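You operate a simulated robot arm through the tools that you are given. There is no shell and no other tool. Be economical: measure what you need, move in short steps, check, and stop when the job is done.

Carry out the task below with a simulated robot arm. There is one attempt and no reset: what you move stays moved.

## Task
Fill the sink to its green band and soak the dirty scoop clean.
Fine: drain knob to hold first, tap off before the soak; put the scoop back where it was and let the water out. Where these are worked on the way, their far stop is far enough and under half their travel is too little: drain knob.
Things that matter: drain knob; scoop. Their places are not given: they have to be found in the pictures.

It is judged by the outcome, as a careful person would: the job done as asked, and still so three seconds after it is handed in. It fails if anything else is knocked over, pushed out of place, dropped, spilled or broken.

## Robot
A 7-joint arm with a fingered hand, fixed in place. Base frame: the origin is at the foot of the arm, x ahead of it, y to its left, z up; the work surface is at about z = 750. Units: mm, rad, N and s.
With the tool pointing down near the work surface it reaches from about 320 to 740 mm from the base axis. Its first joint turns from -2.897 to 2.897 rad. Payload 4 kg.
Tool frame: the origin (TCP) lies between the finger pads and is the grasp point; the fingertips stand 26 mm ahead of it; z points along the fingers, y is the line along which they close. Largest opening 132 mm; the body of the gripper starts 73 mm behind the TCP. The gripper is a hand of 4 fingers: y runs from the thumb to the fingers, the wrist lies at [0, 0, -239] in the tool frame, and closing takes about 1.5 s.
Orientation is that of the tool frame in the base frame, as a unit quaternion [w, x, y, z]. With the fingers straight down and closing along the base's y, the tool's x points along the base's -x, its y along +y and its z along -z.

## Interface
- The arm moves only by the tool arm_command. Its argument "deltas" is a list of rows, each a list of 7 numbers: the turn, a rotation vector about the tool's x, y, z in rad, then the shift along the tool's x, y, z in mm, then the finger opening in mm, from 0 to 132. In form: [[rx, ry, rz, dx, dy, dz, hand], ...]. A call has 1 to 20 rows; each row shifts and turns the commanded pose from where the row before left it, along the tool's axes as they then stand. A row lasts 0.2 s, in which the tool goes at most 50 mm and 0.15 rad; a call with a longer step from one row to the next is refused whole, and so is a gripper value outside its range. Where a pose cannot be reached the arm comes as near as it can. A force on the tool above 40 N (or 10 N above the force at the start of the call, whichever is more), or a blocked arm, ends the call early, and 0.2 s more pass. Each finger travels about 72 mm/s and halts on what it meets, pressing with about 24 N; the grip force reading is that of the motor and also rises with nothing between the fingers. The clock runs only during rows and for 0.2 s after the last one: add rows that do not move to give the fingers time. The reply holds the time, the measured pose of the TCP, the force on the tool along the base axes, the opening and the grip force, in the units named above and with some noise, with the torque about the TCP (base axes, N m) and any sound that the robot's microphone picked up, and new pictures: "show" is both (left out), scene, wrist or none.
- Cameras (640 x 400 px; columns grow to the right, rows downward): "scene" is fixed at [48.2, 500.8, 1504.9]; the picture's right is [-0.04, -1.00, 0.00], its down [-0.84, 0.04, -0.54] and it looks along [0.54, -0.02, -0.84] (base axes); focal length 349 px, centre (320, 200). "wrist" rides on the gripper at [68, 2, -97] in the tool frame; the picture's right is [-0.02, 1.00, 0.00], its down [-0.82, -0.02, -0.58] and it looks along [-0.58, -0.01, 0.82] (tool axes); focal length 270 px, centre (320, 200).
- move_column(by): slides the trunk up (or, below 0, down) by that many mm; the arm rides with it, the base frame stays. It gives what a move gives, with no picture.
- hand_shape(shape): the hand has 4 fingers and takes this shape, open, in about a second: jaw (thumb against the fingers, like two jaws); tri (thumb and two fingers); tip (a fingertip pinch); poke (one finger out to press); point (the index stretched); flat (the hand flat); cup (the hand cupped); fist (a fist). The gripper value then closes the fingers along that shape, each until it touches; the sizes above hold for jaw. It gives what a move gives, with no picture.
- measure_at(camera, pixels): there is no depth. For up to 12 entries [column, row, z] of the newest picture of that camera ("zoom" is the newest enlarged one), the place [x, y] in the base frame at which the ray of that pixel passes the height z, good to about 2 mm. It takes no simulated time.
- close_up(camera, box): a new picture of the part [left, top, right, bottom] of that camera's present view, enlarged. It takes no simulated time.
- finish_job(): hands the job in; it is judged then, once.

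Work in short steps. Measure before you move; look again where a grasp or a placing could have gone wrong, and mend it. You have 80 turns and 200 pictures in all, those below and enlarged ones among them. Open the gripper and draw the arm clear of the work before you hand the job in, unless the task says otherwise; then end with one line.

The tools are called after "Emit:" as name(argument=value, ...) on one line, values as JSON. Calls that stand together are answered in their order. arm_command: Moves the arm, as the interface text tells. Its arguments: {"type":"object","properties":{"deltas":{"type":"array","items":{"type":"array","items":{"type":"number"}}},"show":{"type":"string","enum":["both","scene","wrist","none"]}},"required":["deltas"]} The other tools are called the same way: move_column (by) slides the trunk up or down; hand_shape (shape) gives the hand a shape; measure_at (camera, pixels) gives the place at which the rays of pixels pass given heights; close_up (camera, box) takes an enlarged picture of a part of a camera's view; finish_job () hands the job in.

At the start:

```text
time_s: 0.0
eef_pos: [503.2, 249.4, 1051.3]
ee_rot: [-0.001, 0.0, 1.0, 0.0]
wrist_force: [0.3, 0.2, 0.4]
ft_torque: [0.0, 0.03, 0.0]
width: 132.0
grasp_force: 0.1
shape: jaw
trunk travel left (down, up): [-400.0, 190.0]
```

scene: 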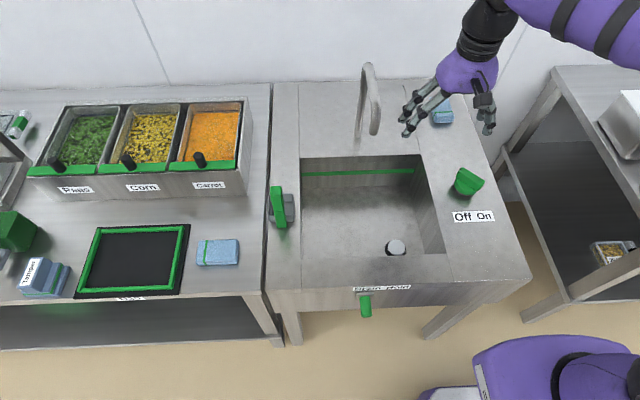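
wrist: 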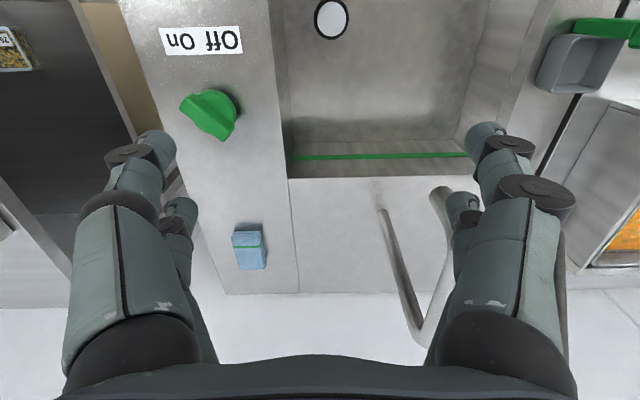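

The scene shows the sink in the middle, a green knob by "Off On" at (467,182), a green knob below the "Drain Hold" label at (366,305), and a scoop at (280,207). I'll enlarge these parts.

Emit:
close_up(camera="scene", box=[320, 260, 420, 330])

Emit:
close_up(camera="scene", box=[240, 170, 320, 240])

Emit:
close_up(camera="scene", box=[420, 150, 520, 230])

Emit:
close_up(camera="wrist", box=[500, 0, 640, 110])

```text
5.71 times, centred on (370, 295) of scene
```

zoom: 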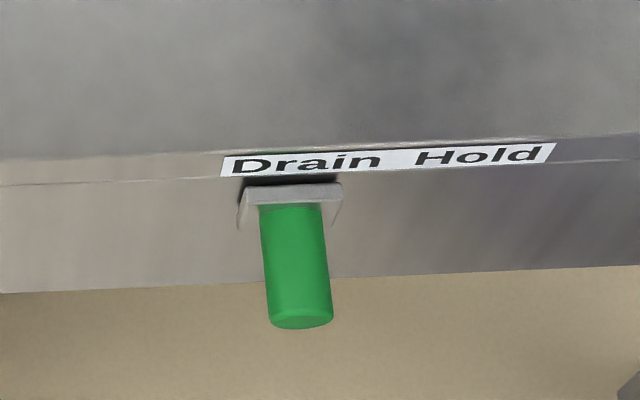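

```text
5.71 times, centred on (280, 205) of scene
```

zoom: 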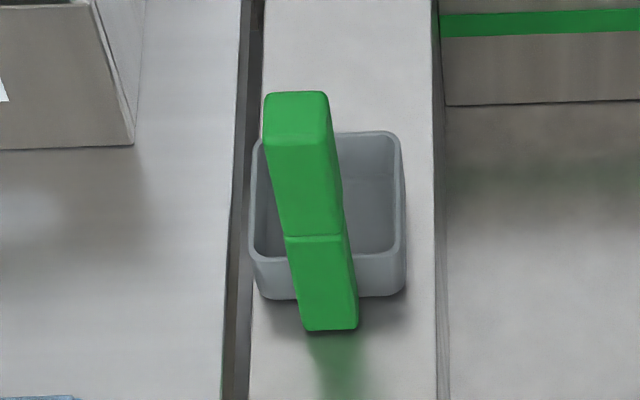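

```text
5.00 times, centred on (470, 190) of scene
```

zoom: 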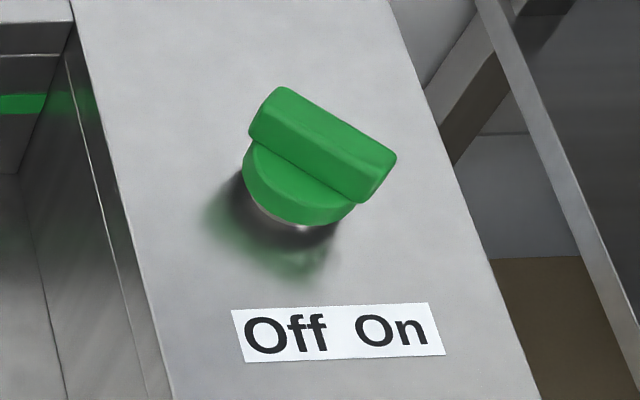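

```text
3.64 times, centred on (570, 55) of wrist
```

zoom: 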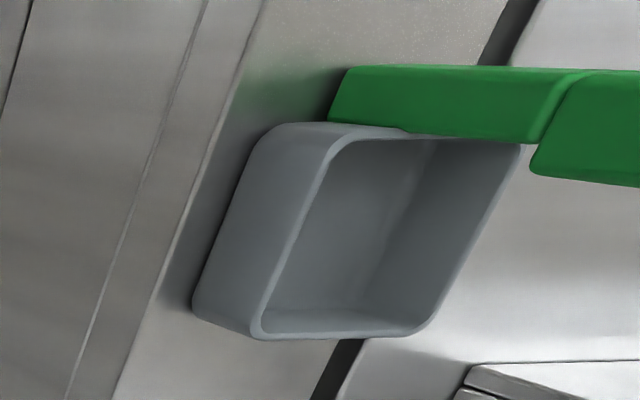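

I need heights, so I'll intersect rays from both cameras for shared features: the label centre, the drain plug, the scoop handle and the sink corner.

Emit:
measure_at(camera="scene", pixels=[[473, 216, 750], [473, 216, 850], [396, 247, 550], [396, 247, 750], [415, 171, 600], [415, 171, 750], [281, 228, 750], [281, 228, 850], [366, 305, 650], [366, 305, 750], [289, 208, 750], [289, 208, 850]])

Emit:
measure_at(camera="wrist", pixels=[[201, 41, 750], [201, 41, 850], [331, 19, 550], [331, 19, 750], [289, 159, 600], [289, 159, 750], [575, 25, 750], [575, 25, 850], [555, 90, 750], [580, 95, 750]])

```text
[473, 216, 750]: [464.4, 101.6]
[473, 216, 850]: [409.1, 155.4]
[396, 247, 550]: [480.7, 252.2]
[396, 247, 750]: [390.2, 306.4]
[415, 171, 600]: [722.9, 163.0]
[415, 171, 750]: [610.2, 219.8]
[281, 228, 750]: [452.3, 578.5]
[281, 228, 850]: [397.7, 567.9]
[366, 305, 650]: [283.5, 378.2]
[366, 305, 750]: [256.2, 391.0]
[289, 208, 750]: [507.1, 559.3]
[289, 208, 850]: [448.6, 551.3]
```

```text
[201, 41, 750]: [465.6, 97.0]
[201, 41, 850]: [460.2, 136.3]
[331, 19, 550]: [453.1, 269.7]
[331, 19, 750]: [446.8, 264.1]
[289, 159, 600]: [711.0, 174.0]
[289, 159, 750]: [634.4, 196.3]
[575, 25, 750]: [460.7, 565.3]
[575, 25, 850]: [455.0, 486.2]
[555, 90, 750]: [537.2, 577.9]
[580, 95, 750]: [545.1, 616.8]
```

The sink top is at z≈750 and its floor at z≈605. The drain stub looks horizontal, poking out toward -x at about (280,380,700). I'll move the hand in front of the sink, still high, to see the front panel with the wrist camera.

Emit:
arm_command(deltas=[[0, 0, 0, 34, 17.6, 12, 132], [0, 0, 0, 34, 17.6, 12, 132], [0, 0, 0, 34, 17.6, 12, 132], [0, 0, 0, 34, 17.6, 12, 132], [0, 0, 0, 34, 17.6, 12, 132], [0, 0, 0, 34, 17.6, 12, 132], [0, 0, 0, 34, 17.6, 12, 132], [0, 0, 0, 34, 17.6, 12, 132]])

```text
time_s: 1.8
eef_pos: [229.5, 390.7, 956.9]
ee_rot: [0.0, -0.001, 1.0, -0.001]
wrist_force: [-0.7, -0.4, -0.5]
ft_torque: [0.0, 0.0, 0.03]
width: 131.8
grasp_force: 0.0
shape: jaw
trunk travel left (down, up): [-400.0, 190.0]
```

scene: 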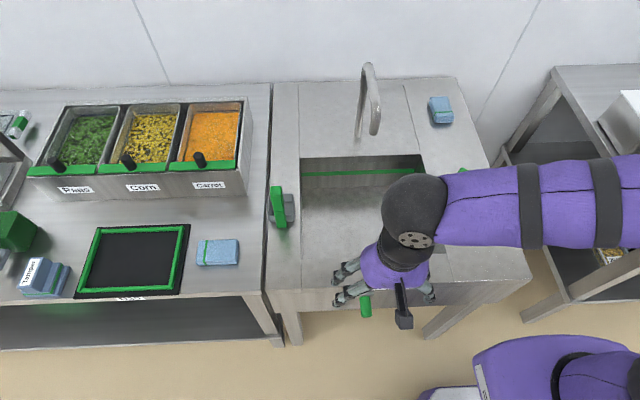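
wrist: 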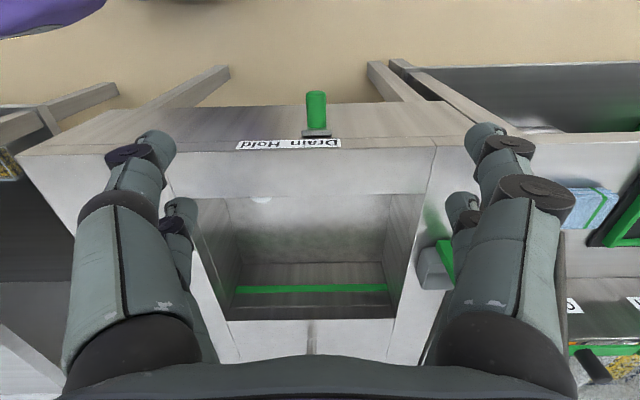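

The wrist view shows the stub with its tip near (316,93) and its base plate near (317,133). I'll triangulate it against the scene view.

Emit:
measure_at(camera="wrist", pixels=[[316, 93, 650], [316, 93, 750], [317, 130, 650], [317, 130, 750], [289, 149, 750], [300, 138, 750], [338, 143, 750], [240, 145, 750], [262, 199, 600]])

Emit:
measure_at(camera="scene", pixels=[[367, 316, 650], [367, 316, 750], [366, 293, 650], [366, 293, 750], [382, 287, 750], [355, 290, 750], [409, 286, 750]])

Emit:
close_up(camera="wrist", box=[220, 70, 420, 195])

```text
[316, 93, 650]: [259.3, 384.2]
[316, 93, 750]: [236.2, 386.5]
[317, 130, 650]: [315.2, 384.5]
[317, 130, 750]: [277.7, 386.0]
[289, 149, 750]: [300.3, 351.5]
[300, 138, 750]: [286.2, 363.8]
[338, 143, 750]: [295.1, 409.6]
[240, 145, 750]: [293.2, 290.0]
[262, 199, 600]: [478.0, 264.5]
```

```text
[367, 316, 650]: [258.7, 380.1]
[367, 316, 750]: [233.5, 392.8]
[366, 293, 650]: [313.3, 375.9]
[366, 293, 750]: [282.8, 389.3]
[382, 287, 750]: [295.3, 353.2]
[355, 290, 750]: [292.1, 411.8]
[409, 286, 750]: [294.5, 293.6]
```

```text
3.20 times, centred on (320, 132) of wrist
```

zoom: 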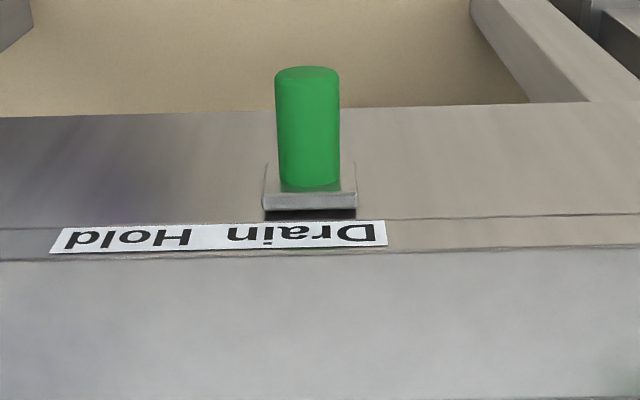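

The stub lies at x 250–297, y≈385, z≈690, with "Hold" about 75 mm toward -y. I'll check the finger layout before going down.

Emit:
close_up(camera="scene", box=[310, 220, 470, 340])

Emit:
measure_at(camera="wrist", pixels=[[155, 140, 931], [183, 205, 931], [490, 130, 931], [462, 200, 931]])

```text
3.33 times, centred on (390, 280) of scene
```

zoom: 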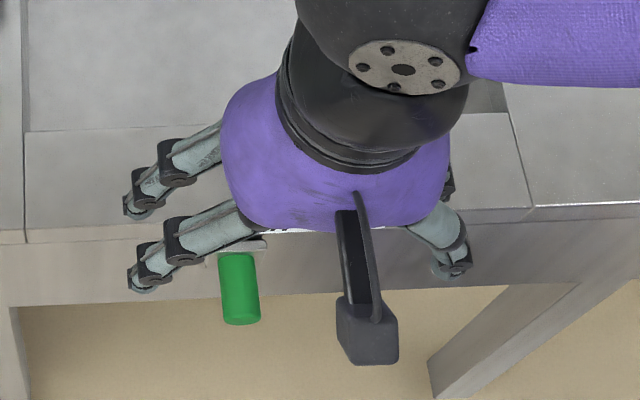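

```text
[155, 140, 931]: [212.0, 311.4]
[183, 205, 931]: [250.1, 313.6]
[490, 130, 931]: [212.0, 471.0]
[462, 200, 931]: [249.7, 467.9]
```

The fingers are two pairs at x ±20 of the TCP. I'll come down around the stub with the hand open, TCP at (258,385,690).

Emit:
arm_command(deltas=[[0, 0, 0, -14, -2.9, 10, 132], [0, 0, 0, -14, -2.9, 10, 132], [0, 0, 0, 0, 0, 40, 132], [0, 0, 0, 0, 0, 40, 132], [0, 0, 0, 0, 0, 40, 132], [0, 0, 0, 0, 0, 40, 132], [0, 0, 0, 0, 0, 40, 132], [0, 0, 0, 0, 0, 27, 132], [0, 0, 0, 0, 0, 20, 132]])

```text
time_s: 3.8
eef_pos: [260.6, 387.3, 689.8]
ee_rot: [0.0, 0.0, 1.0, 0.0]
wrist_force: [-0.7, 0.5, 0.3]
ft_torque: [0.01, 0.01, -0.03]
width: 131.7
grasp_force: 0.1
shape: jaw
trunk travel left (down, up): [-400.0, 190.0]
```

scene: 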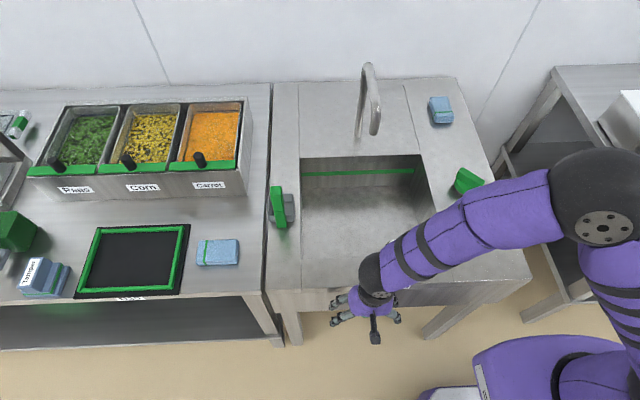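
wrist: 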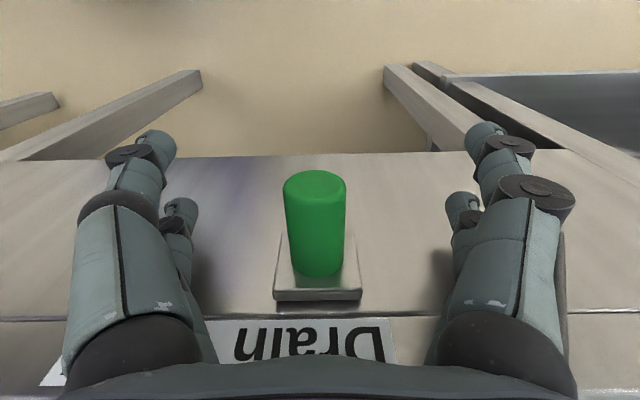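

The stub is centred between the fingers. I'll close on it.

Emit:
arm_command(deltas=[[0, 0, 0, 0, 0, 0, 20], [0, 0, 0, 0, 0, 0, 20], [0, 0, 0, 0, 0, 0, 20], [0, 0, 0, 0, 0, 0, 20], [0, 0, 0, 0, 0, 0, 20], [0, 0, 0, 0, 0, 0, 20], [0, 0, 0, 0, 0, 0, 20], [0, 0, 0, 0, 0, 0, 20]], show="wrist")

```text
time_s: 5.6
eef_pos: [259.2, 388.0, 690.3]
ee_rot: [0.0, 0.0, 1.0, 0.0]
wrist_force: [-0.6, -0.4, -0.4]
ft_torque: [0.0, -0.02, 0.04]
width: 20.6
grasp_force: 0.0
shape: jaw
trunk travel left (down, up): [-400.0, 190.0]
```

wrist: 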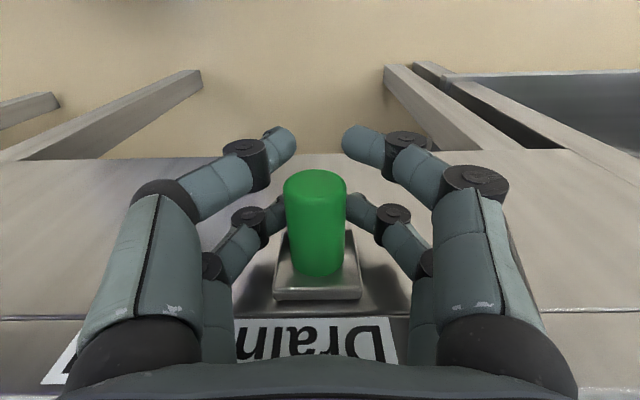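

The fingers straddle the stub loosely. I'll slide toward -y in small rows and watch the force.

Emit:
arm_command(deltas=[[0, 0, 0, 0, -8, 0, 16], [0, 0, 0, 0, -8, 0, 16], [0, 0, 0, 0, -8, 0, 16], [0, 0, 0, 0, -8, 0, 16], [0, 0, 0, 0, -8, 0, 16]])

```text
time_s: 6.8
eef_pos: [260.2, 344.5, 689.0]
ee_rot: [0.0, -0.001, 1.0, 0.001]
wrist_force: [-0.2, 0.5, 0.5]
ft_torque: [0.0, -0.01, 0.0]
width: 16.2
grasp_force: 0.1
shape: jaw
trunk travel left (down, up): [-400.0, 190.0]
```

scene: 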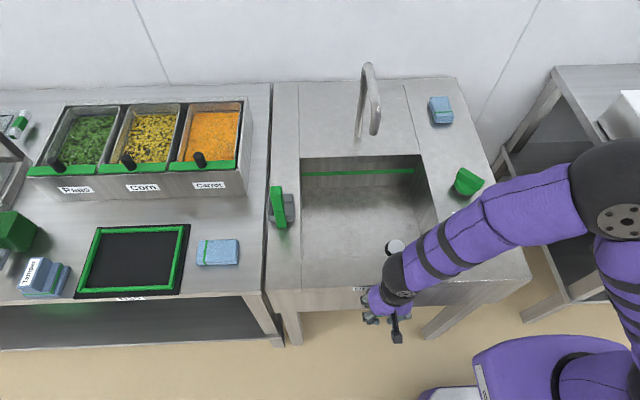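
wrist: 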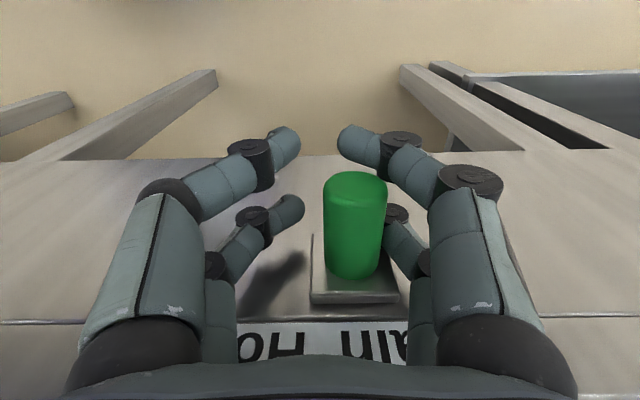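

The knob slides freely along the panel together with its plate. I'll continue to the far stop.

Emit:
arm_command(deltas=[[0, 0, 0, 0, -6, 0, 16], [0, 0, 0, 0, -6, 0, 16], [0, 0, 0, 0, -6, 0, 16], [0, 0, 0, 0, -6, 0, 16], [0, 0, 0, 0, -6, 0, 16], [0, 0, 0, 0, -6, 0, 16], [0, 0, 0, 0, -6, 0, 16], [0, 0, 0, 0, -6, 0, 16], [0, 0, 0, 0, -6, 0, 16], [0, 0, 0, 0, -6, 0, 16]])

```text
time_s: 9.0
eef_pos: [259.7, 287.6, 688.5]
ee_rot: [0.001, -0.002, 1.0, 0.002]
wrist_force: [-0.7, 13.6, -0.5]
ft_torque: [-0.04, 0.0, 0.25]
width: 19.3
grasp_force: 0.0
shape: jaw
trunk travel left (down, up): [-400.0, 190.0]
```

scene: 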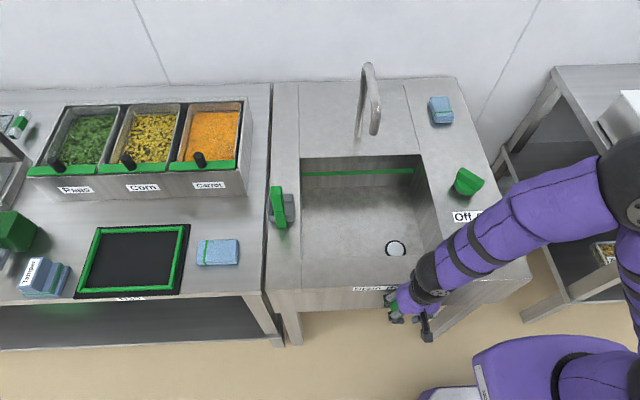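
wrist: 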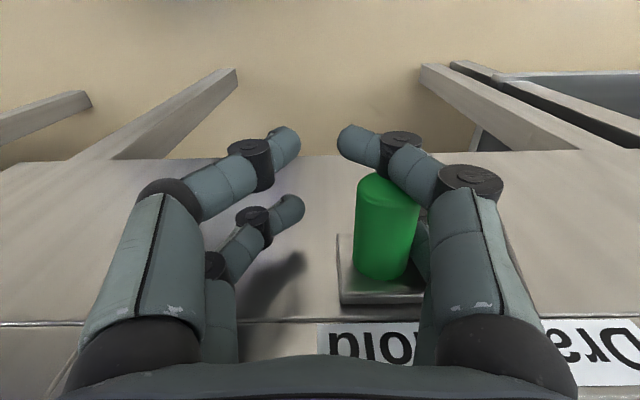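

The 13.6 N reading and the seated plug show the knob is at its hold stop. I'll back off a little, open, and rise.

Emit:
arm_command(deltas=[[0, 0, 0, 0, 8, 0, 60], [0, 0, 0, 0, 0, 0, 100], [0, 0, 0, 0, 0, 0, 100], [0, 0, 0, 0, 0, 0, 100], [0, 0, 0, 0, 0, 0, 100], [0, 0, 0, 5, 0, -40, 100], [0, 0, 0, 5, 0, -40, 100], [0, 0, 0, 0, 0, -40, 100], [0, 0, 0, 0, 0, -40, 100], [0, 0, 0, 0, 0, -40, 100], [0, 0, 0, 0, 0, -40, 100]])

```text
time_s: 11.4
eef_pos: [249.7, 291.9, 928.5]
ee_rot: [0.0, -0.001, 1.0, 0.0]
wrist_force: [-0.4, 0.7, -0.6]
ft_torque: [0.02, 0.01, 0.01]
width: 100.1
grasp_force: 0.0
shape: jaw
trunk travel left (down, up): [-400.0, 190.0]
```

scene: 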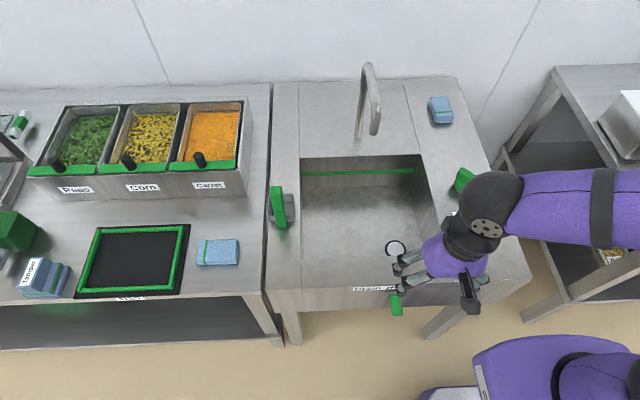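
wrist: 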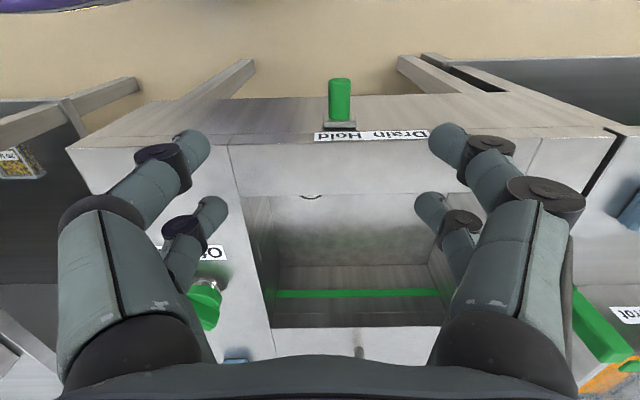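

The plug is seated and the knob is under "Hold". Next I'll go above the tap knob to look at its shape and height.

Emit:
arm_command(deltas=[[0, 0, 0, -30, -24, -3, 132], [0, 0, 0, -30, -24, -3, 132], [0, 0, 0, -30, -24, -3, 132], [0, 0, 0, -30, -24, -3, 132], [0, 0, 0, -30, -24, -3, 132], [0, 0, 0, -30, -24, -3, 132], [0, 0, 0, -30, -24, -3, 132]])

Emit:
close_up(camera="wrist", box=[220, 60, 440, 200])

```text
time_s: 13.0
eef_pos: [460.2, 124.9, 948.6]
ee_rot: [0.0, -0.001, 1.0, 0.0]
wrist_force: [0.7, -0.6, 0.0]
ft_torque: [-0.01, -0.04, -0.01]
width: 132.0
grasp_force: 0.0
shape: jaw
trunk travel left (down, up): [-400.0, 190.0]
```

scene: 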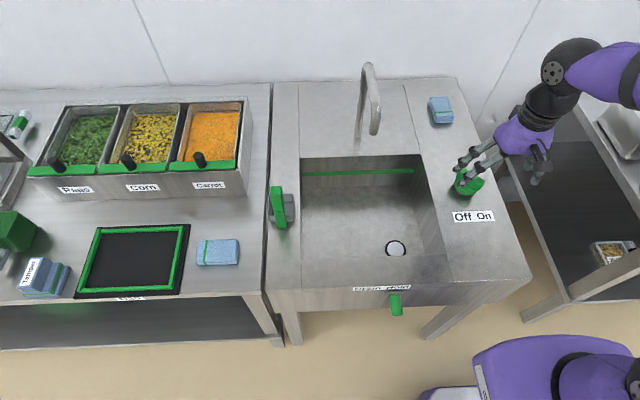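
wrist: 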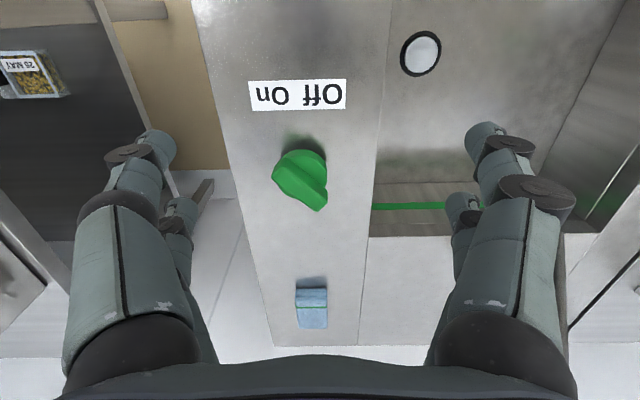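

```text
2.86 times, centred on (330, 130) of wrist
```

zoom: 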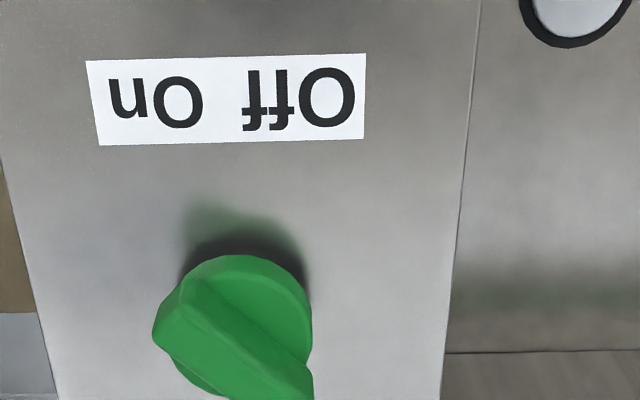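

The tap knob is a disc with a diagonal ridge. I'll triangulate its ends, (277,170)/(320,200) in the wrist view against (480,185)/(461,171) in the scene view.

Emit:
measure_at(camera="wrist", pixels=[[280, 166, 780], [280, 166, 810], [319, 198, 780], [319, 198, 810], [300, 182, 780], [300, 182, 810], [300, 150, 750], [347, 215, 750]])

Emit:
measure_at(camera="scene", pixels=[[482, 183, 780], [482, 183, 810], [465, 170, 780], [465, 170, 810], [473, 177, 780], [473, 177, 810], [464, 196, 750]])

```text
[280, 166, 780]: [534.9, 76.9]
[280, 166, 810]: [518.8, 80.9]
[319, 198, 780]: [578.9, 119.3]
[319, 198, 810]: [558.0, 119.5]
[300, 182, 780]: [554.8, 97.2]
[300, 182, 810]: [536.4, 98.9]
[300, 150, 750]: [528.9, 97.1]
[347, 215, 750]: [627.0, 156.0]
```

```text
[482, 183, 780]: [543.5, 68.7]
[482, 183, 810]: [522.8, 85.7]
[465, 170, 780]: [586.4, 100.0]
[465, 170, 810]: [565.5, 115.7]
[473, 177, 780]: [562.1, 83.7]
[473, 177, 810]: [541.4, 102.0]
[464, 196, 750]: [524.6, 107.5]
```

The ridge centre is at about (540,99), top z≈803, lying along (+1,+1). I'll move above it and test the wrist turn CCW to +45° and on to +135°, well clear of the knob.

Emit:
arm_command(deltas=[[0, 0, 0, -40, -13, 0, 132], [0, 0, 0, -40, -13, 0, 132], [0, 0, -0.1309, 0, 0, 0, 132], [0, 0, -0.1309, 0, 0, 0, 132], [0, 0, -0.1309, 0, 0, 0, 132], [0, 0, -0.1309, 0, 0, 0, 132], [0, 0, -0.1309, 0, 0, 0, 132], [0, 0, -0.1309, 0, 0, 0, 132]], show="none")

Emit:
arm_command(deltas=[[0, 0, -0.1309, 0, 0, 0, 132], [0, 0, -0.1309, 0, 0, 0, 132], [0, 0, -0.1309, 0, 0, 0, 132], [0, 0, -0.1309, 0, 0, 0, 132], [0, 0, -0.1309, 0, 0, 0, 132], [0, 0, -0.1309, 0, 0, 0, 132], [0, 0, -0.1309, 0, 0, 0, 132], [0, 0, -0.1309, 0, 0, 0, 132], [0, 0, -0.1309, 0, 0, 0, 132], [0, 0, -0.1309, 0, 0, 0, 132], [0, 0, -0.1309, 0, 0, 0, 132], [0, 0, -0.1309, 0, 0, 0, 132]], show="none")

```text
time_s: 14.8
eef_pos: [540.5, 99.2, 948.6]
ee_rot: [0.001, -0.385, 0.923, 0.0]
wrist_force: [-0.2, -0.1, 0.3]
ft_torque: [-0.05, -0.02, -0.02]
width: 131.9
grasp_force: 0.0
shape: jaw
trunk travel left (down, up): [-400.0, 190.0]
```

```text
time_s: 17.4
eef_pos: [540.7, 98.3, 949.4]
ee_rot: [-0.001, 0.924, -0.382, -0.001]
wrist_force: [-0.1, 0.3, 0.1]
ft_torque: [-0.02, -0.04, -0.02]
width: 131.7
grasp_force: 0.0
shape: jaw
trunk travel left (down, up): [-400.0, 190.0]
```

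The turn is reachable. I'll go back to +45° and descend to z≈850 for a closer look.

Emit:
arm_command(deltas=[[0, 0, 0.1309, 0, 0, 0, 132], [0, 0, 0.1309, 0, 0, 0, 132], [0, 0, 0.1309, 0, 0, 0, 132], [0, 0, 0.1309, 0, 0, 0, 132], [0, 0, 0.1309, 0, 0, 0, 132], [0, 0, 0.1309, 0, 0, 0, 132], [0, 0, 0.1309, 0, 0, 0, 132], [0, 0, 0.1309, 0, 0, 0, 132], [0, 0, 0.1309, 0, 0, 0, 132], [0, 0, 0.1309, 0, 0, 20, 132], [0, 0, 0.1309, 0, 0, 30, 100], [0, 0, 0.1309, 0, 0, 40, 90], [0, 0, 0, 0, 0, 10, 90]])

```text
time_s: 20.2
eef_pos: [538.5, 99.3, 848.9]
ee_rot: [0.0, -0.383, 0.924, 0.0]
wrist_force: [-0.9, -0.8, -0.7]
ft_torque: [0.0, -0.01, 0.01]
width: 90.3
grasp_force: 0.1
shape: jaw
trunk travel left (down, up): [-400.0, 190.0]
```

scene: 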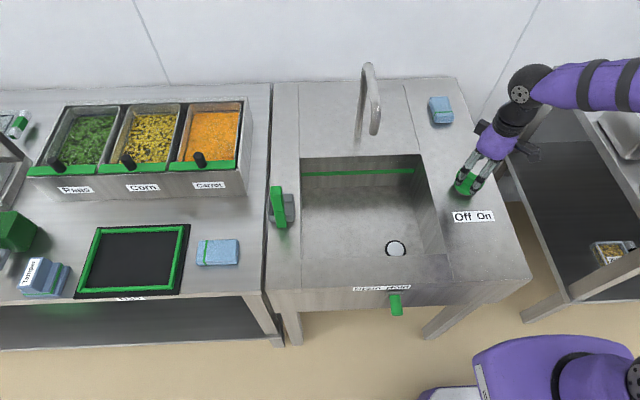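
wrist: 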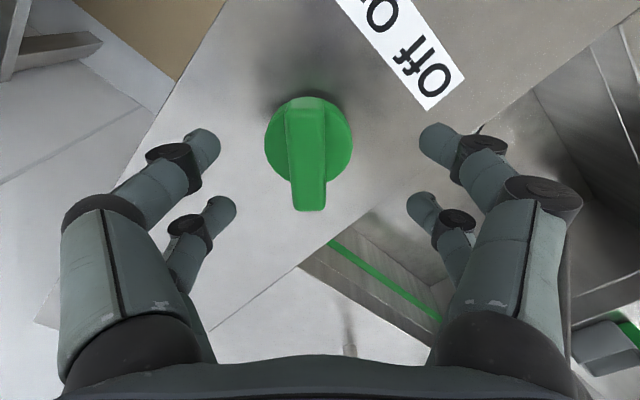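

The ridge is aligned between the fingers, about 5 mm to tool -y. I'll shift, lower so the tips are level with the ridge, then close.

Emit:
arm_command(deltas=[[0, 0, 0, 0, -5, 10, 80], [0, 0, 0, 0, 0, 14, 70], [0, 0, 0, 0, 0, 10, 70]], show="wrist")

Emit:
arm_command(deltas=[[0, 0, 0, 0, 0, 0, 12], [0, 0, 0, 0, 0, 0, 12], [0, 0, 0, 0, 0, 0, 12], [0, 0, 0, 0, 0, 0, 12], [0, 0, 0, 0, 0, 0, 12], [0, 0, 0, 0, 0, 0, 12]])

```text
time_s: 21.0
eef_pos: [542.4, 94.8, 814.4]
ee_rot: [0.0, -0.384, 0.924, 0.0]
wrist_force: [-0.8, -0.1, -0.4]
ft_torque: [-0.04, 0.03, 0.0]
width: 70.7
grasp_force: 0.1
shape: jaw
trunk travel left (down, up): [-400.0, 190.0]
```

wrist: 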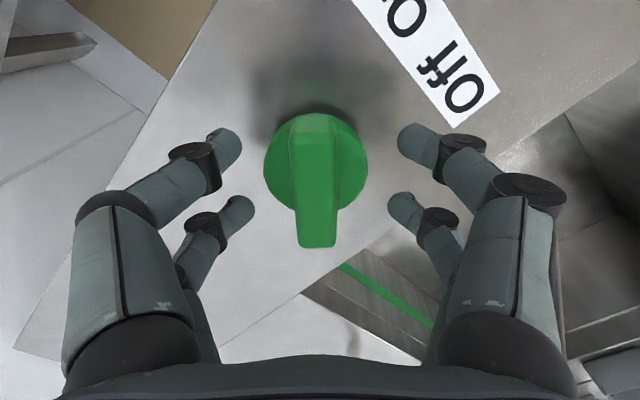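

```text
time_s: 22.4
eef_pos: [542.1, 96.7, 815.0]
ee_rot: [0.0, -0.383, 0.924, 0.0]
wrist_force: [1.1, -0.8, -5.7]
ft_torque: [-0.03, -0.03, 0.0]
width: 17.5
grasp_force: 24.1
shape: jaw
trunk travel left (down, up): [-400.0, 190.0]
```

scene: 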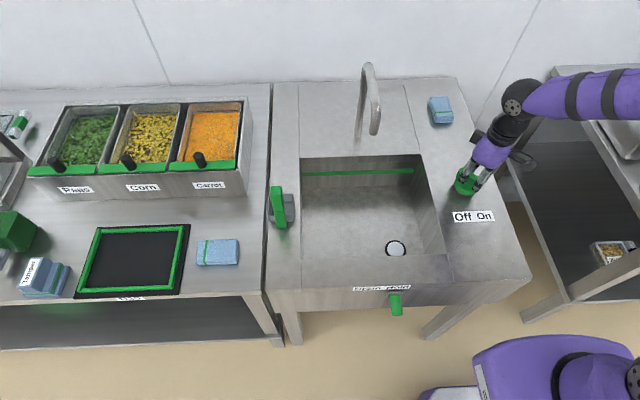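
wrist: 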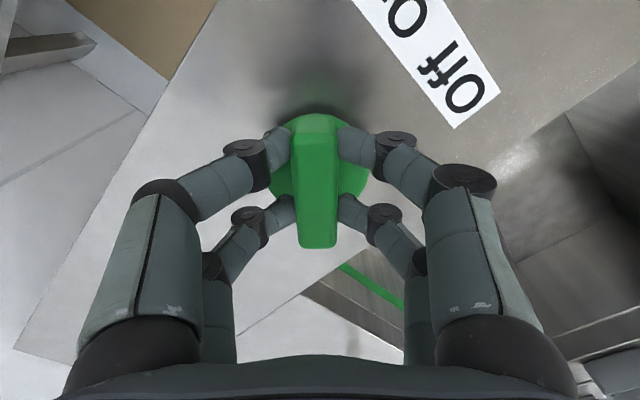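

The ridge is firmly gripped (17.5 mm, 24 N). I'll try CCW (toward "On") about 25° first and check the torque.

Emit:
arm_command(deltas=[[0, 0, -0.09, 0, 0, 0, 12], [0, 0, -0.09, 0, 0, 0, 12], [0, 0, -0.09, 0, 0, 0, 12], [0, 0, -0.09, 0, 0, 0, 12], [0, 0, -0.09, 0, 0, 0, 12]])

```text
time_s: 23.6
eef_pos: [542.5, 95.2, 815.6]
ee_rot: [-0.002, -0.579, 0.815, 0.0]
wrist_force: [-3.3, -1.2, -4.8]
ft_torque: [-0.01, 0.09, -2.31]
width: 15.8
grasp_force: 24.2
shape: jaw
trunk travel left (down, up): [-400.0, 190.0]
```

scene: 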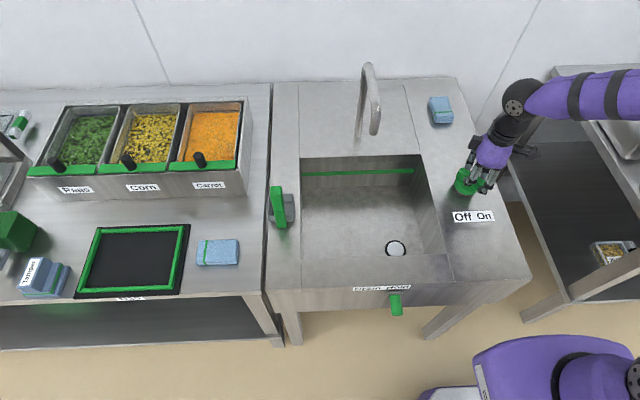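
wrist: 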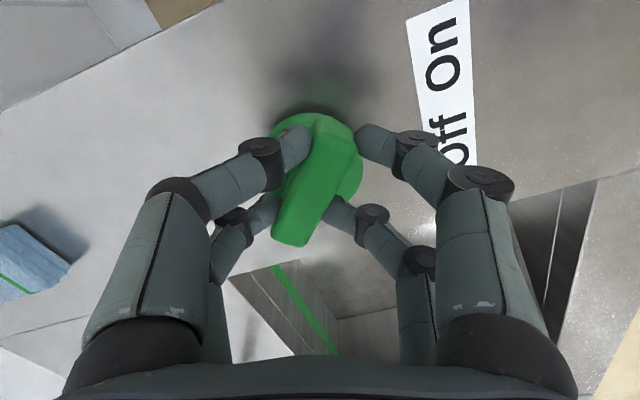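

The ridge stayed put and the torque reached -2.3 N·m, so CCW is against its stop. I'll turn back and go CW about 45°.

Emit:
arm_command(deltas=[[0, 0, 0.09, 0, 0, 0, 12], [0, 0, 0.09, 0, 0, 0, 12], [0, 0, 0.09, 0, 0, 0, 12], [0, 0, 0.09, 0, 0, 0, 12], [0, 0, 0.09, 0, 0, 0, 12], [0, 0, 0.1, 0, 0, 0, 12], [0, 0, 0.1, 0, 0, 0, 12], [0, 0, 0.1, 0, 0, 0, 12], [0, 0, 0.1, 0, 0, 0, 12]])

```text
time_s: 25.6
eef_pos: [540.9, 97.7, 815.0]
ee_rot: [0.0, -0.193, 0.981, 0.002]
wrist_force: [-9.3, 14.7, -3.7]
ft_torque: [0.41, 0.15, 0.18]
width: 15.5
grasp_force: 23.3
shape: jaw
trunk travel left (down, up): [-400.0, 190.0]
```

scene: 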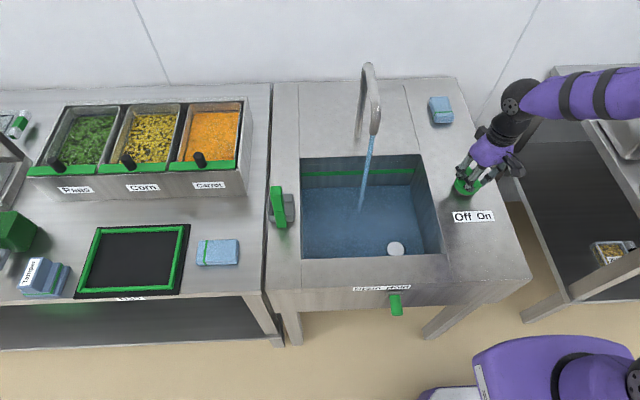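
wrist: 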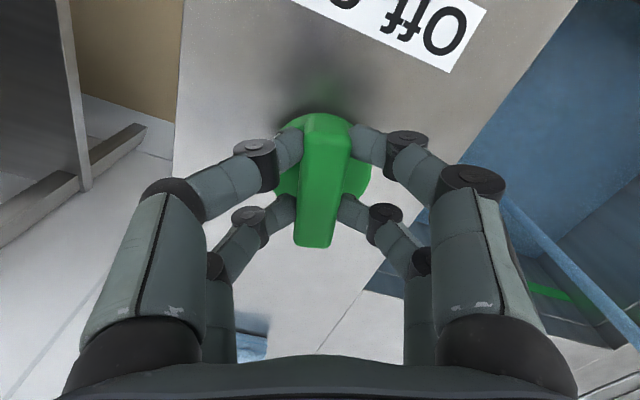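

CW turns the tap on and the sink is filling. I'll look at the water level against the band before any more time passes.

Emit:
close_up(camera="scene", box=[290, 140, 450, 265])

```text
3.20 times, centred on (370, 202) of scene
```

zoom: 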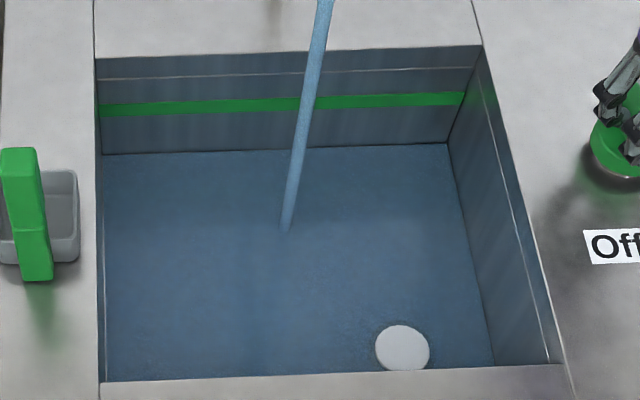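

The waterline is still near the floor (zoom row 153) and the band is at rows 95–117. I'll hold for 1 s and look.

Emit:
arm_command(deltas=[[0, 0, 0, 0, 0, 0, 12], [0, 0, 0, 0, 0, 0, 12], [0, 0, 0, 0, 0, 0, 12], [0, 0, 0, 0, 0, 0, 12], [0, 0, 0, 0, 0, 0, 12]], show="none")

Emit:
close_up(camera="scene", box=[290, 140, 450, 265])

```text
time_s: 26.8
eef_pos: [542.8, 97.5, 815.7]
ee_rot: [0.0, -0.193, 0.981, 0.0]
wrist_force: [-12.4, 19.0, -3.8]
ft_torque: [0.56, 0.19, 0.17]
width: 15.0
grasp_force: 23.5
shape: jaw
trunk travel left (down, up): [-400.0, 190.0]
```

```text
3.20 times, centred on (370, 202) of scene
```

zoom: 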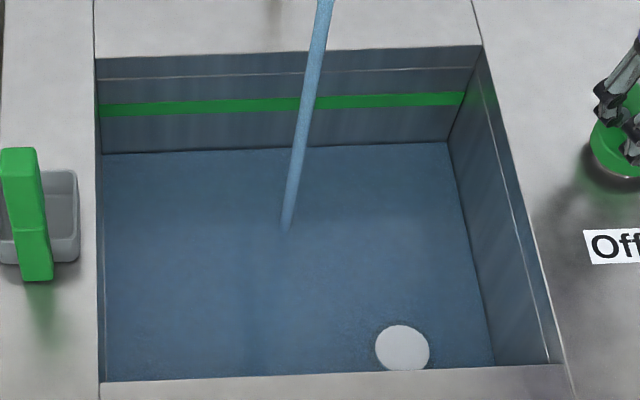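

The level rises slowly, about 1 row per second. I'll release the grip without moving, to remove the side load, and wait.

Emit:
arm_command(deltas=[[0, 0, 0, 0, 0, 0, 50], [0, 0, 0, 0, 0, 0, 50], [0, 0, 0, 0, 0, 0, 50], [0, 0, 0, 0, 0, 0, 50], [0, 0, 0, 0, 0, 0, 50], [0, 0, 0, 0, 0, 0, 50], [0, 0, 0, 0, 0, 0, 50], [0, 0, 0, 0, 0, 0, 50], [0, 0, 0, 0, 0, 0, 50], [0, 0, 0, 0, 0, 0, 50], [0, 0, 0, 0, 0, 0, 50], [0, 0, 0, 0, 0, 0, 50], [0, 0, 0, 0, 0, 0, 50], [0, 0, 0, 0, 0, 0, 50], [0, 0, 0, 0, 0, 0, 50], [0, 0, 0, 0, 0, 0, 50], [0, 0, 0, 0, 0, 0, 50], [0, 0, 0, 0, 0, 0, 50], [0, 0, 0, 0, 0, 0, 50], [0, 0, 0, 0, 0, 0, 50]], show="wrist")

Emit:
close_up(camera="scene", box=[290, 140, 450, 265])

```text
time_s: 31.0
eef_pos: [541.9, 93.9, 815.5]
ee_rot: [0.0, -0.191, 0.982, 0.0]
wrist_force: [0.1, 0.2, 0.2]
ft_torque: [0.0, 0.02, 0.01]
width: 49.3
grasp_force: 0.0
shape: jaw
trunk travel left (down, up): [-400.0, 190.0]
```

wrist: 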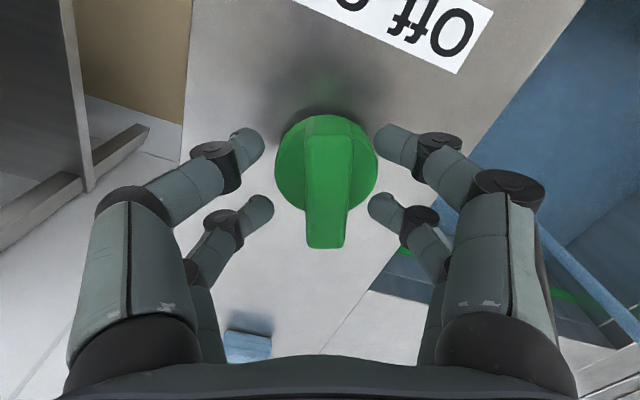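

```text
3.20 times, centred on (370, 202) of scene
```

zoom: 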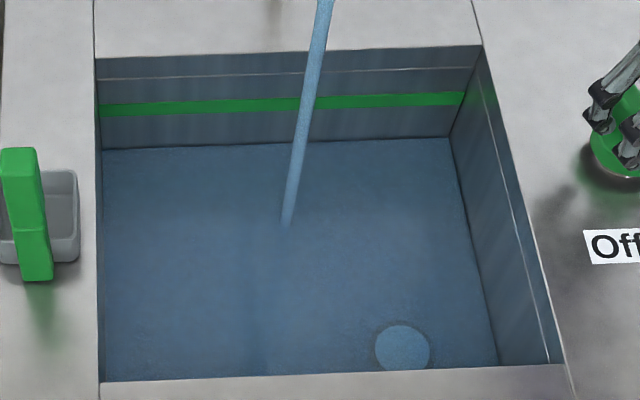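

The waterline is at row ~147, rising about 1.3 rows/s, with the band at about 104–117 on the left. I'll wait about 17 s.

Emit:
arm_command(deltas=[[0, 0, 0, 0, 0, 0, 50], [0, 0, 0, 0, 0, 0, 50], [0, 0, 0, 0, 0, 0, 50], [0, 0, 0, 0, 0, 0, 50], [0, 0, 0, 0, 0, 0, 50], [0, 0, 0, 0, 0, 0, 50], [0, 0, 0, 0, 0, 0, 50], [0, 0, 0, 0, 0, 0, 50], [0, 0, 0, 0, 0, 0, 50], [0, 0, 0, 0, 0, 0, 50], [0, 0, 0, 0, 0, 0, 50], [0, 0, 0, 0, 0, 0, 50], [0, 0, 0, 0, 0, 0, 50], [0, 0, 0, 0, 0, 0, 50], [0, 0, 0, 0, 0, 0, 50], [0, 0, 0, 0, 0, 0, 50], [0, 0, 0, 0, 0, 0, 50], [0, 0, 0, 0, 0, 0, 50], [0, 0, 0, 0, 0, 0, 50], [0, 0, 0, 0, 0, 0, 50]], show="none")

Emit:
arm_command(deltas=[[0, 0, 0, 0, 0, 0, 50], [0, 0, 0, 0, 0, 0, 50], [0, 0, 0, 0, 0, 0, 50], [0, 0, 0, 0, 0, 0, 50], [0, 0, 0, 0, 0, 0, 50], [0, 0, 0, 0, 0, 0, 50], [0, 0, 0, 0, 0, 0, 50], [0, 0, 0, 0, 0, 0, 50], [0, 0, 0, 0, 0, 0, 50], [0, 0, 0, 0, 0, 0, 50], [0, 0, 0, 0, 0, 0, 50], [0, 0, 0, 0, 0, 0, 50], [0, 0, 0, 0, 0, 0, 50], [0, 0, 0, 0, 0, 0, 50], [0, 0, 0, 0, 0, 0, 50], [0, 0, 0, 0, 0, 0, 50], [0, 0, 0, 0, 0, 0, 50], [0, 0, 0, 0, 0, 0, 50], [0, 0, 0, 0, 0, 0, 50], [0, 0, 0, 0, 0, 0, 50]], show="none")

Emit:
close_up(camera="scene", box=[290, 140, 450, 265])

Emit:
arm_command(deltas=[[0, 0, 0, 0, 0, 0, 50], [0, 0, 0, 0, 0, 0, 50], [0, 0, 0, 0, 0, 0, 50], [0, 0, 0, 0, 0, 0, 50], [0, 0, 0, 0, 0, 0, 50], [0, 0, 0, 0, 0, 0, 50], [0, 0, 0, 0, 0, 0, 50], [0, 0, 0, 0, 0, 0, 50], [0, 0, 0, 0, 0, 0, 50], [0, 0, 0, 0, 0, 0, 50], [0, 0, 0, 0, 0, 0, 50], [0, 0, 0, 0, 0, 0, 50], [0, 0, 0, 0, 0, 0, 50], [0, 0, 0, 0, 0, 0, 50], [0, 0, 0, 0, 0, 0, 50], [0, 0, 0, 0, 0, 0, 50], [0, 0, 0, 0, 0, 0, 50], [0, 0, 0, 0, 0, 0, 50], [0, 0, 0, 0, 0, 0, 50], [0, 0, 0, 0, 0, 0, 50]], show="none")

Emit:
close_up(camera="scene", box=[290, 140, 450, 265])

```text
time_s: 35.2
eef_pos: [542.9, 95.6, 814.4]
ee_rot: [0.0, -0.192, 0.981, 0.001]
wrist_force: [-0.5, -0.1, 0.4]
ft_torque: [0.03, 0.0, -0.01]
width: 49.5
grasp_force: 0.1
shape: jaw
trunk travel left (down, up): [-400.0, 190.0]
```

```text
time_s: 39.4
eef_pos: [543.6, 95.2, 813.7]
ee_rot: [0.0, -0.192, 0.981, 0.001]
wrist_force: [0.1, -0.4, -0.4]
ft_torque: [-0.03, 0.0, 0.01]
width: 49.5
grasp_force: 0.0
shape: jaw
trunk travel left (down, up): [-400.0, 190.0]
```

```text
3.20 times, centred on (370, 202) of scene
```

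zoom: 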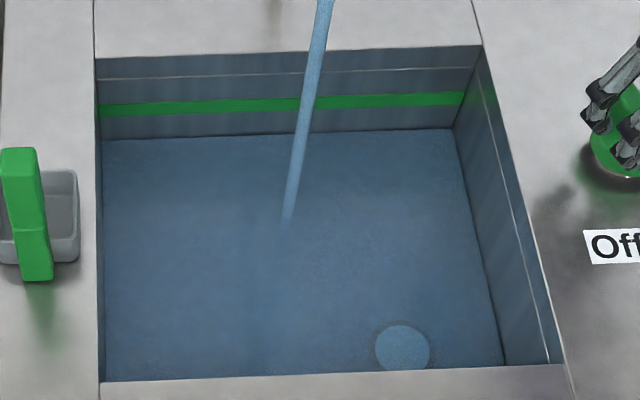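

```text
time_s: 43.6
eef_pos: [542.7, 94.2, 814.2]
ee_rot: [0.0, -0.192, 0.981, 0.0]
wrist_force: [-0.4, 1.1, -0.5]
ft_torque: [-0.03, 0.03, 0.0]
width: 49.7
grasp_force: 0.0
shape: jaw
trunk travel left (down, up): [-400.0, 190.0]
```

```text
3.20 times, centred on (370, 202) of scene
```

zoom: 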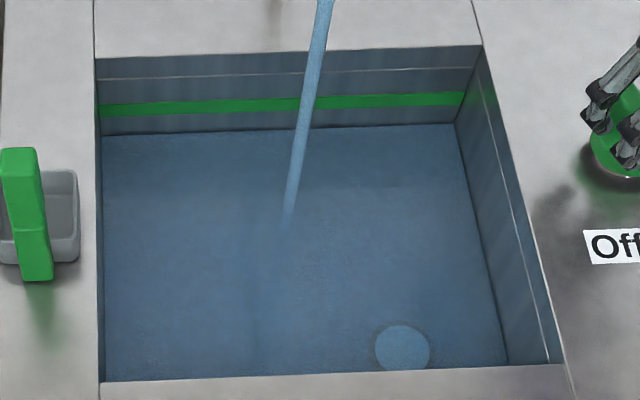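

It's now at row ~135 and rising about 1 row/s. I'll wait another 12–13 s.

Emit:
arm_command(deltas=[[0, 0, 0, 0, 0, 0, 50], [0, 0, 0, 0, 0, 0, 50], [0, 0, 0, 0, 0, 0, 50], [0, 0, 0, 0, 0, 0, 50], [0, 0, 0, 0, 0, 0, 50], [0, 0, 0, 0, 0, 0, 50], [0, 0, 0, 0, 0, 0, 50], [0, 0, 0, 0, 0, 0, 50], [0, 0, 0, 0, 0, 0, 50], [0, 0, 0, 0, 0, 0, 50], [0, 0, 0, 0, 0, 0, 50], [0, 0, 0, 0, 0, 0, 50], [0, 0, 0, 0, 0, 0, 50], [0, 0, 0, 0, 0, 0, 50], [0, 0, 0, 0, 0, 0, 50], [0, 0, 0, 0, 0, 0, 50], [0, 0, 0, 0, 0, 0, 50], [0, 0, 0, 0, 0, 0, 50], [0, 0, 0, 0, 0, 0, 50], [0, 0, 0, 0, 0, 0, 50]], show="none")

Emit:
arm_command(deltas=[[0, 0, 0, 0, 0, 0, 50], [0, 0, 0, 0, 0, 0, 50], [0, 0, 0, 0, 0, 0, 50], [0, 0, 0, 0, 0, 0, 50], [0, 0, 0, 0, 0, 0, 50], [0, 0, 0, 0, 0, 0, 50], [0, 0, 0, 0, 0, 0, 50], [0, 0, 0, 0, 0, 0, 50], [0, 0, 0, 0, 0, 0, 50], [0, 0, 0, 0, 0, 0, 50], [0, 0, 0, 0, 0, 0, 50], [0, 0, 0, 0, 0, 0, 50], [0, 0, 0, 0, 0, 0, 50], [0, 0, 0, 0, 0, 0, 50], [0, 0, 0, 0, 0, 0, 50], [0, 0, 0, 0, 0, 0, 50], [0, 0, 0, 0, 0, 0, 50], [0, 0, 0, 0, 0, 0, 50], [0, 0, 0, 0, 0, 0, 50], [0, 0, 0, 0, 0, 0, 50]], show="none")

Emit:
arm_command(deltas=[[0, 0, 0, 0, 0, 0, 50], [0, 0, 0, 0, 0, 0, 50], [0, 0, 0, 0, 0, 0, 50], [0, 0, 0, 0, 0, 0, 50], [0, 0, 0, 0, 0, 0, 50], [0, 0, 0, 0, 0, 0, 50], [0, 0, 0, 0, 0, 0, 50], [0, 0, 0, 0, 0, 0, 50], [0, 0, 0, 0, 0, 0, 50], [0, 0, 0, 0, 0, 0, 50], [0, 0, 0, 0, 0, 0, 50], [0, 0, 0, 0, 0, 0, 50], [0, 0, 0, 0, 0, 0, 50], [0, 0, 0, 0, 0, 0, 50], [0, 0, 0, 0, 0, 0, 50], [0, 0, 0, 0, 0, 0, 50], [0, 0, 0, 0, 0, 0, 50], [0, 0, 0, 0, 0, 0, 50], [0, 0, 0, 0, 0, 0, 50], [0, 0, 0, 0, 0, 0, 50]], show="none")

Emit:
close_up(camera="scene", box=[290, 140, 450, 265])

```text
time_s: 47.8
eef_pos: [543.7, 94.4, 815.4]
ee_rot: [0.0, -0.191, 0.981, 0.0]
wrist_force: [1.0, 0.2, -0.8]
ft_torque: [-0.01, -0.01, 0.03]
width: 49.4
grasp_force: 0.1
shape: jaw
trunk travel left (down, up): [-400.0, 190.0]
```

```text
time_s: 52.0
eef_pos: [543.9, 95.3, 815.8]
ee_rot: [-0.001, -0.192, 0.981, 0.0]
wrist_force: [-0.2, -0.2, 0.0]
ft_torque: [0.03, -0.01, 0.0]
width: 49.5
grasp_force: 0.0
shape: jaw
trunk travel left (down, up): [-400.0, 190.0]
```

```text
time_s: 56.2
eef_pos: [543.8, 95.1, 815.8]
ee_rot: [0.0, -0.192, 0.981, 0.001]
wrist_force: [0.8, 0.0, -0.5]
ft_torque: [0.01, 0.01, 0.04]
width: 49.8
grasp_force: 0.1
shape: jaw
trunk travel left (down, up): [-400.0, 190.0]
```

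```text
3.20 times, centred on (370, 202) of scene
```

zoom: 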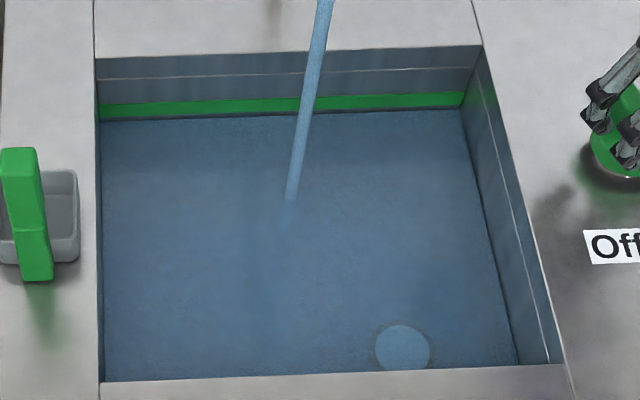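

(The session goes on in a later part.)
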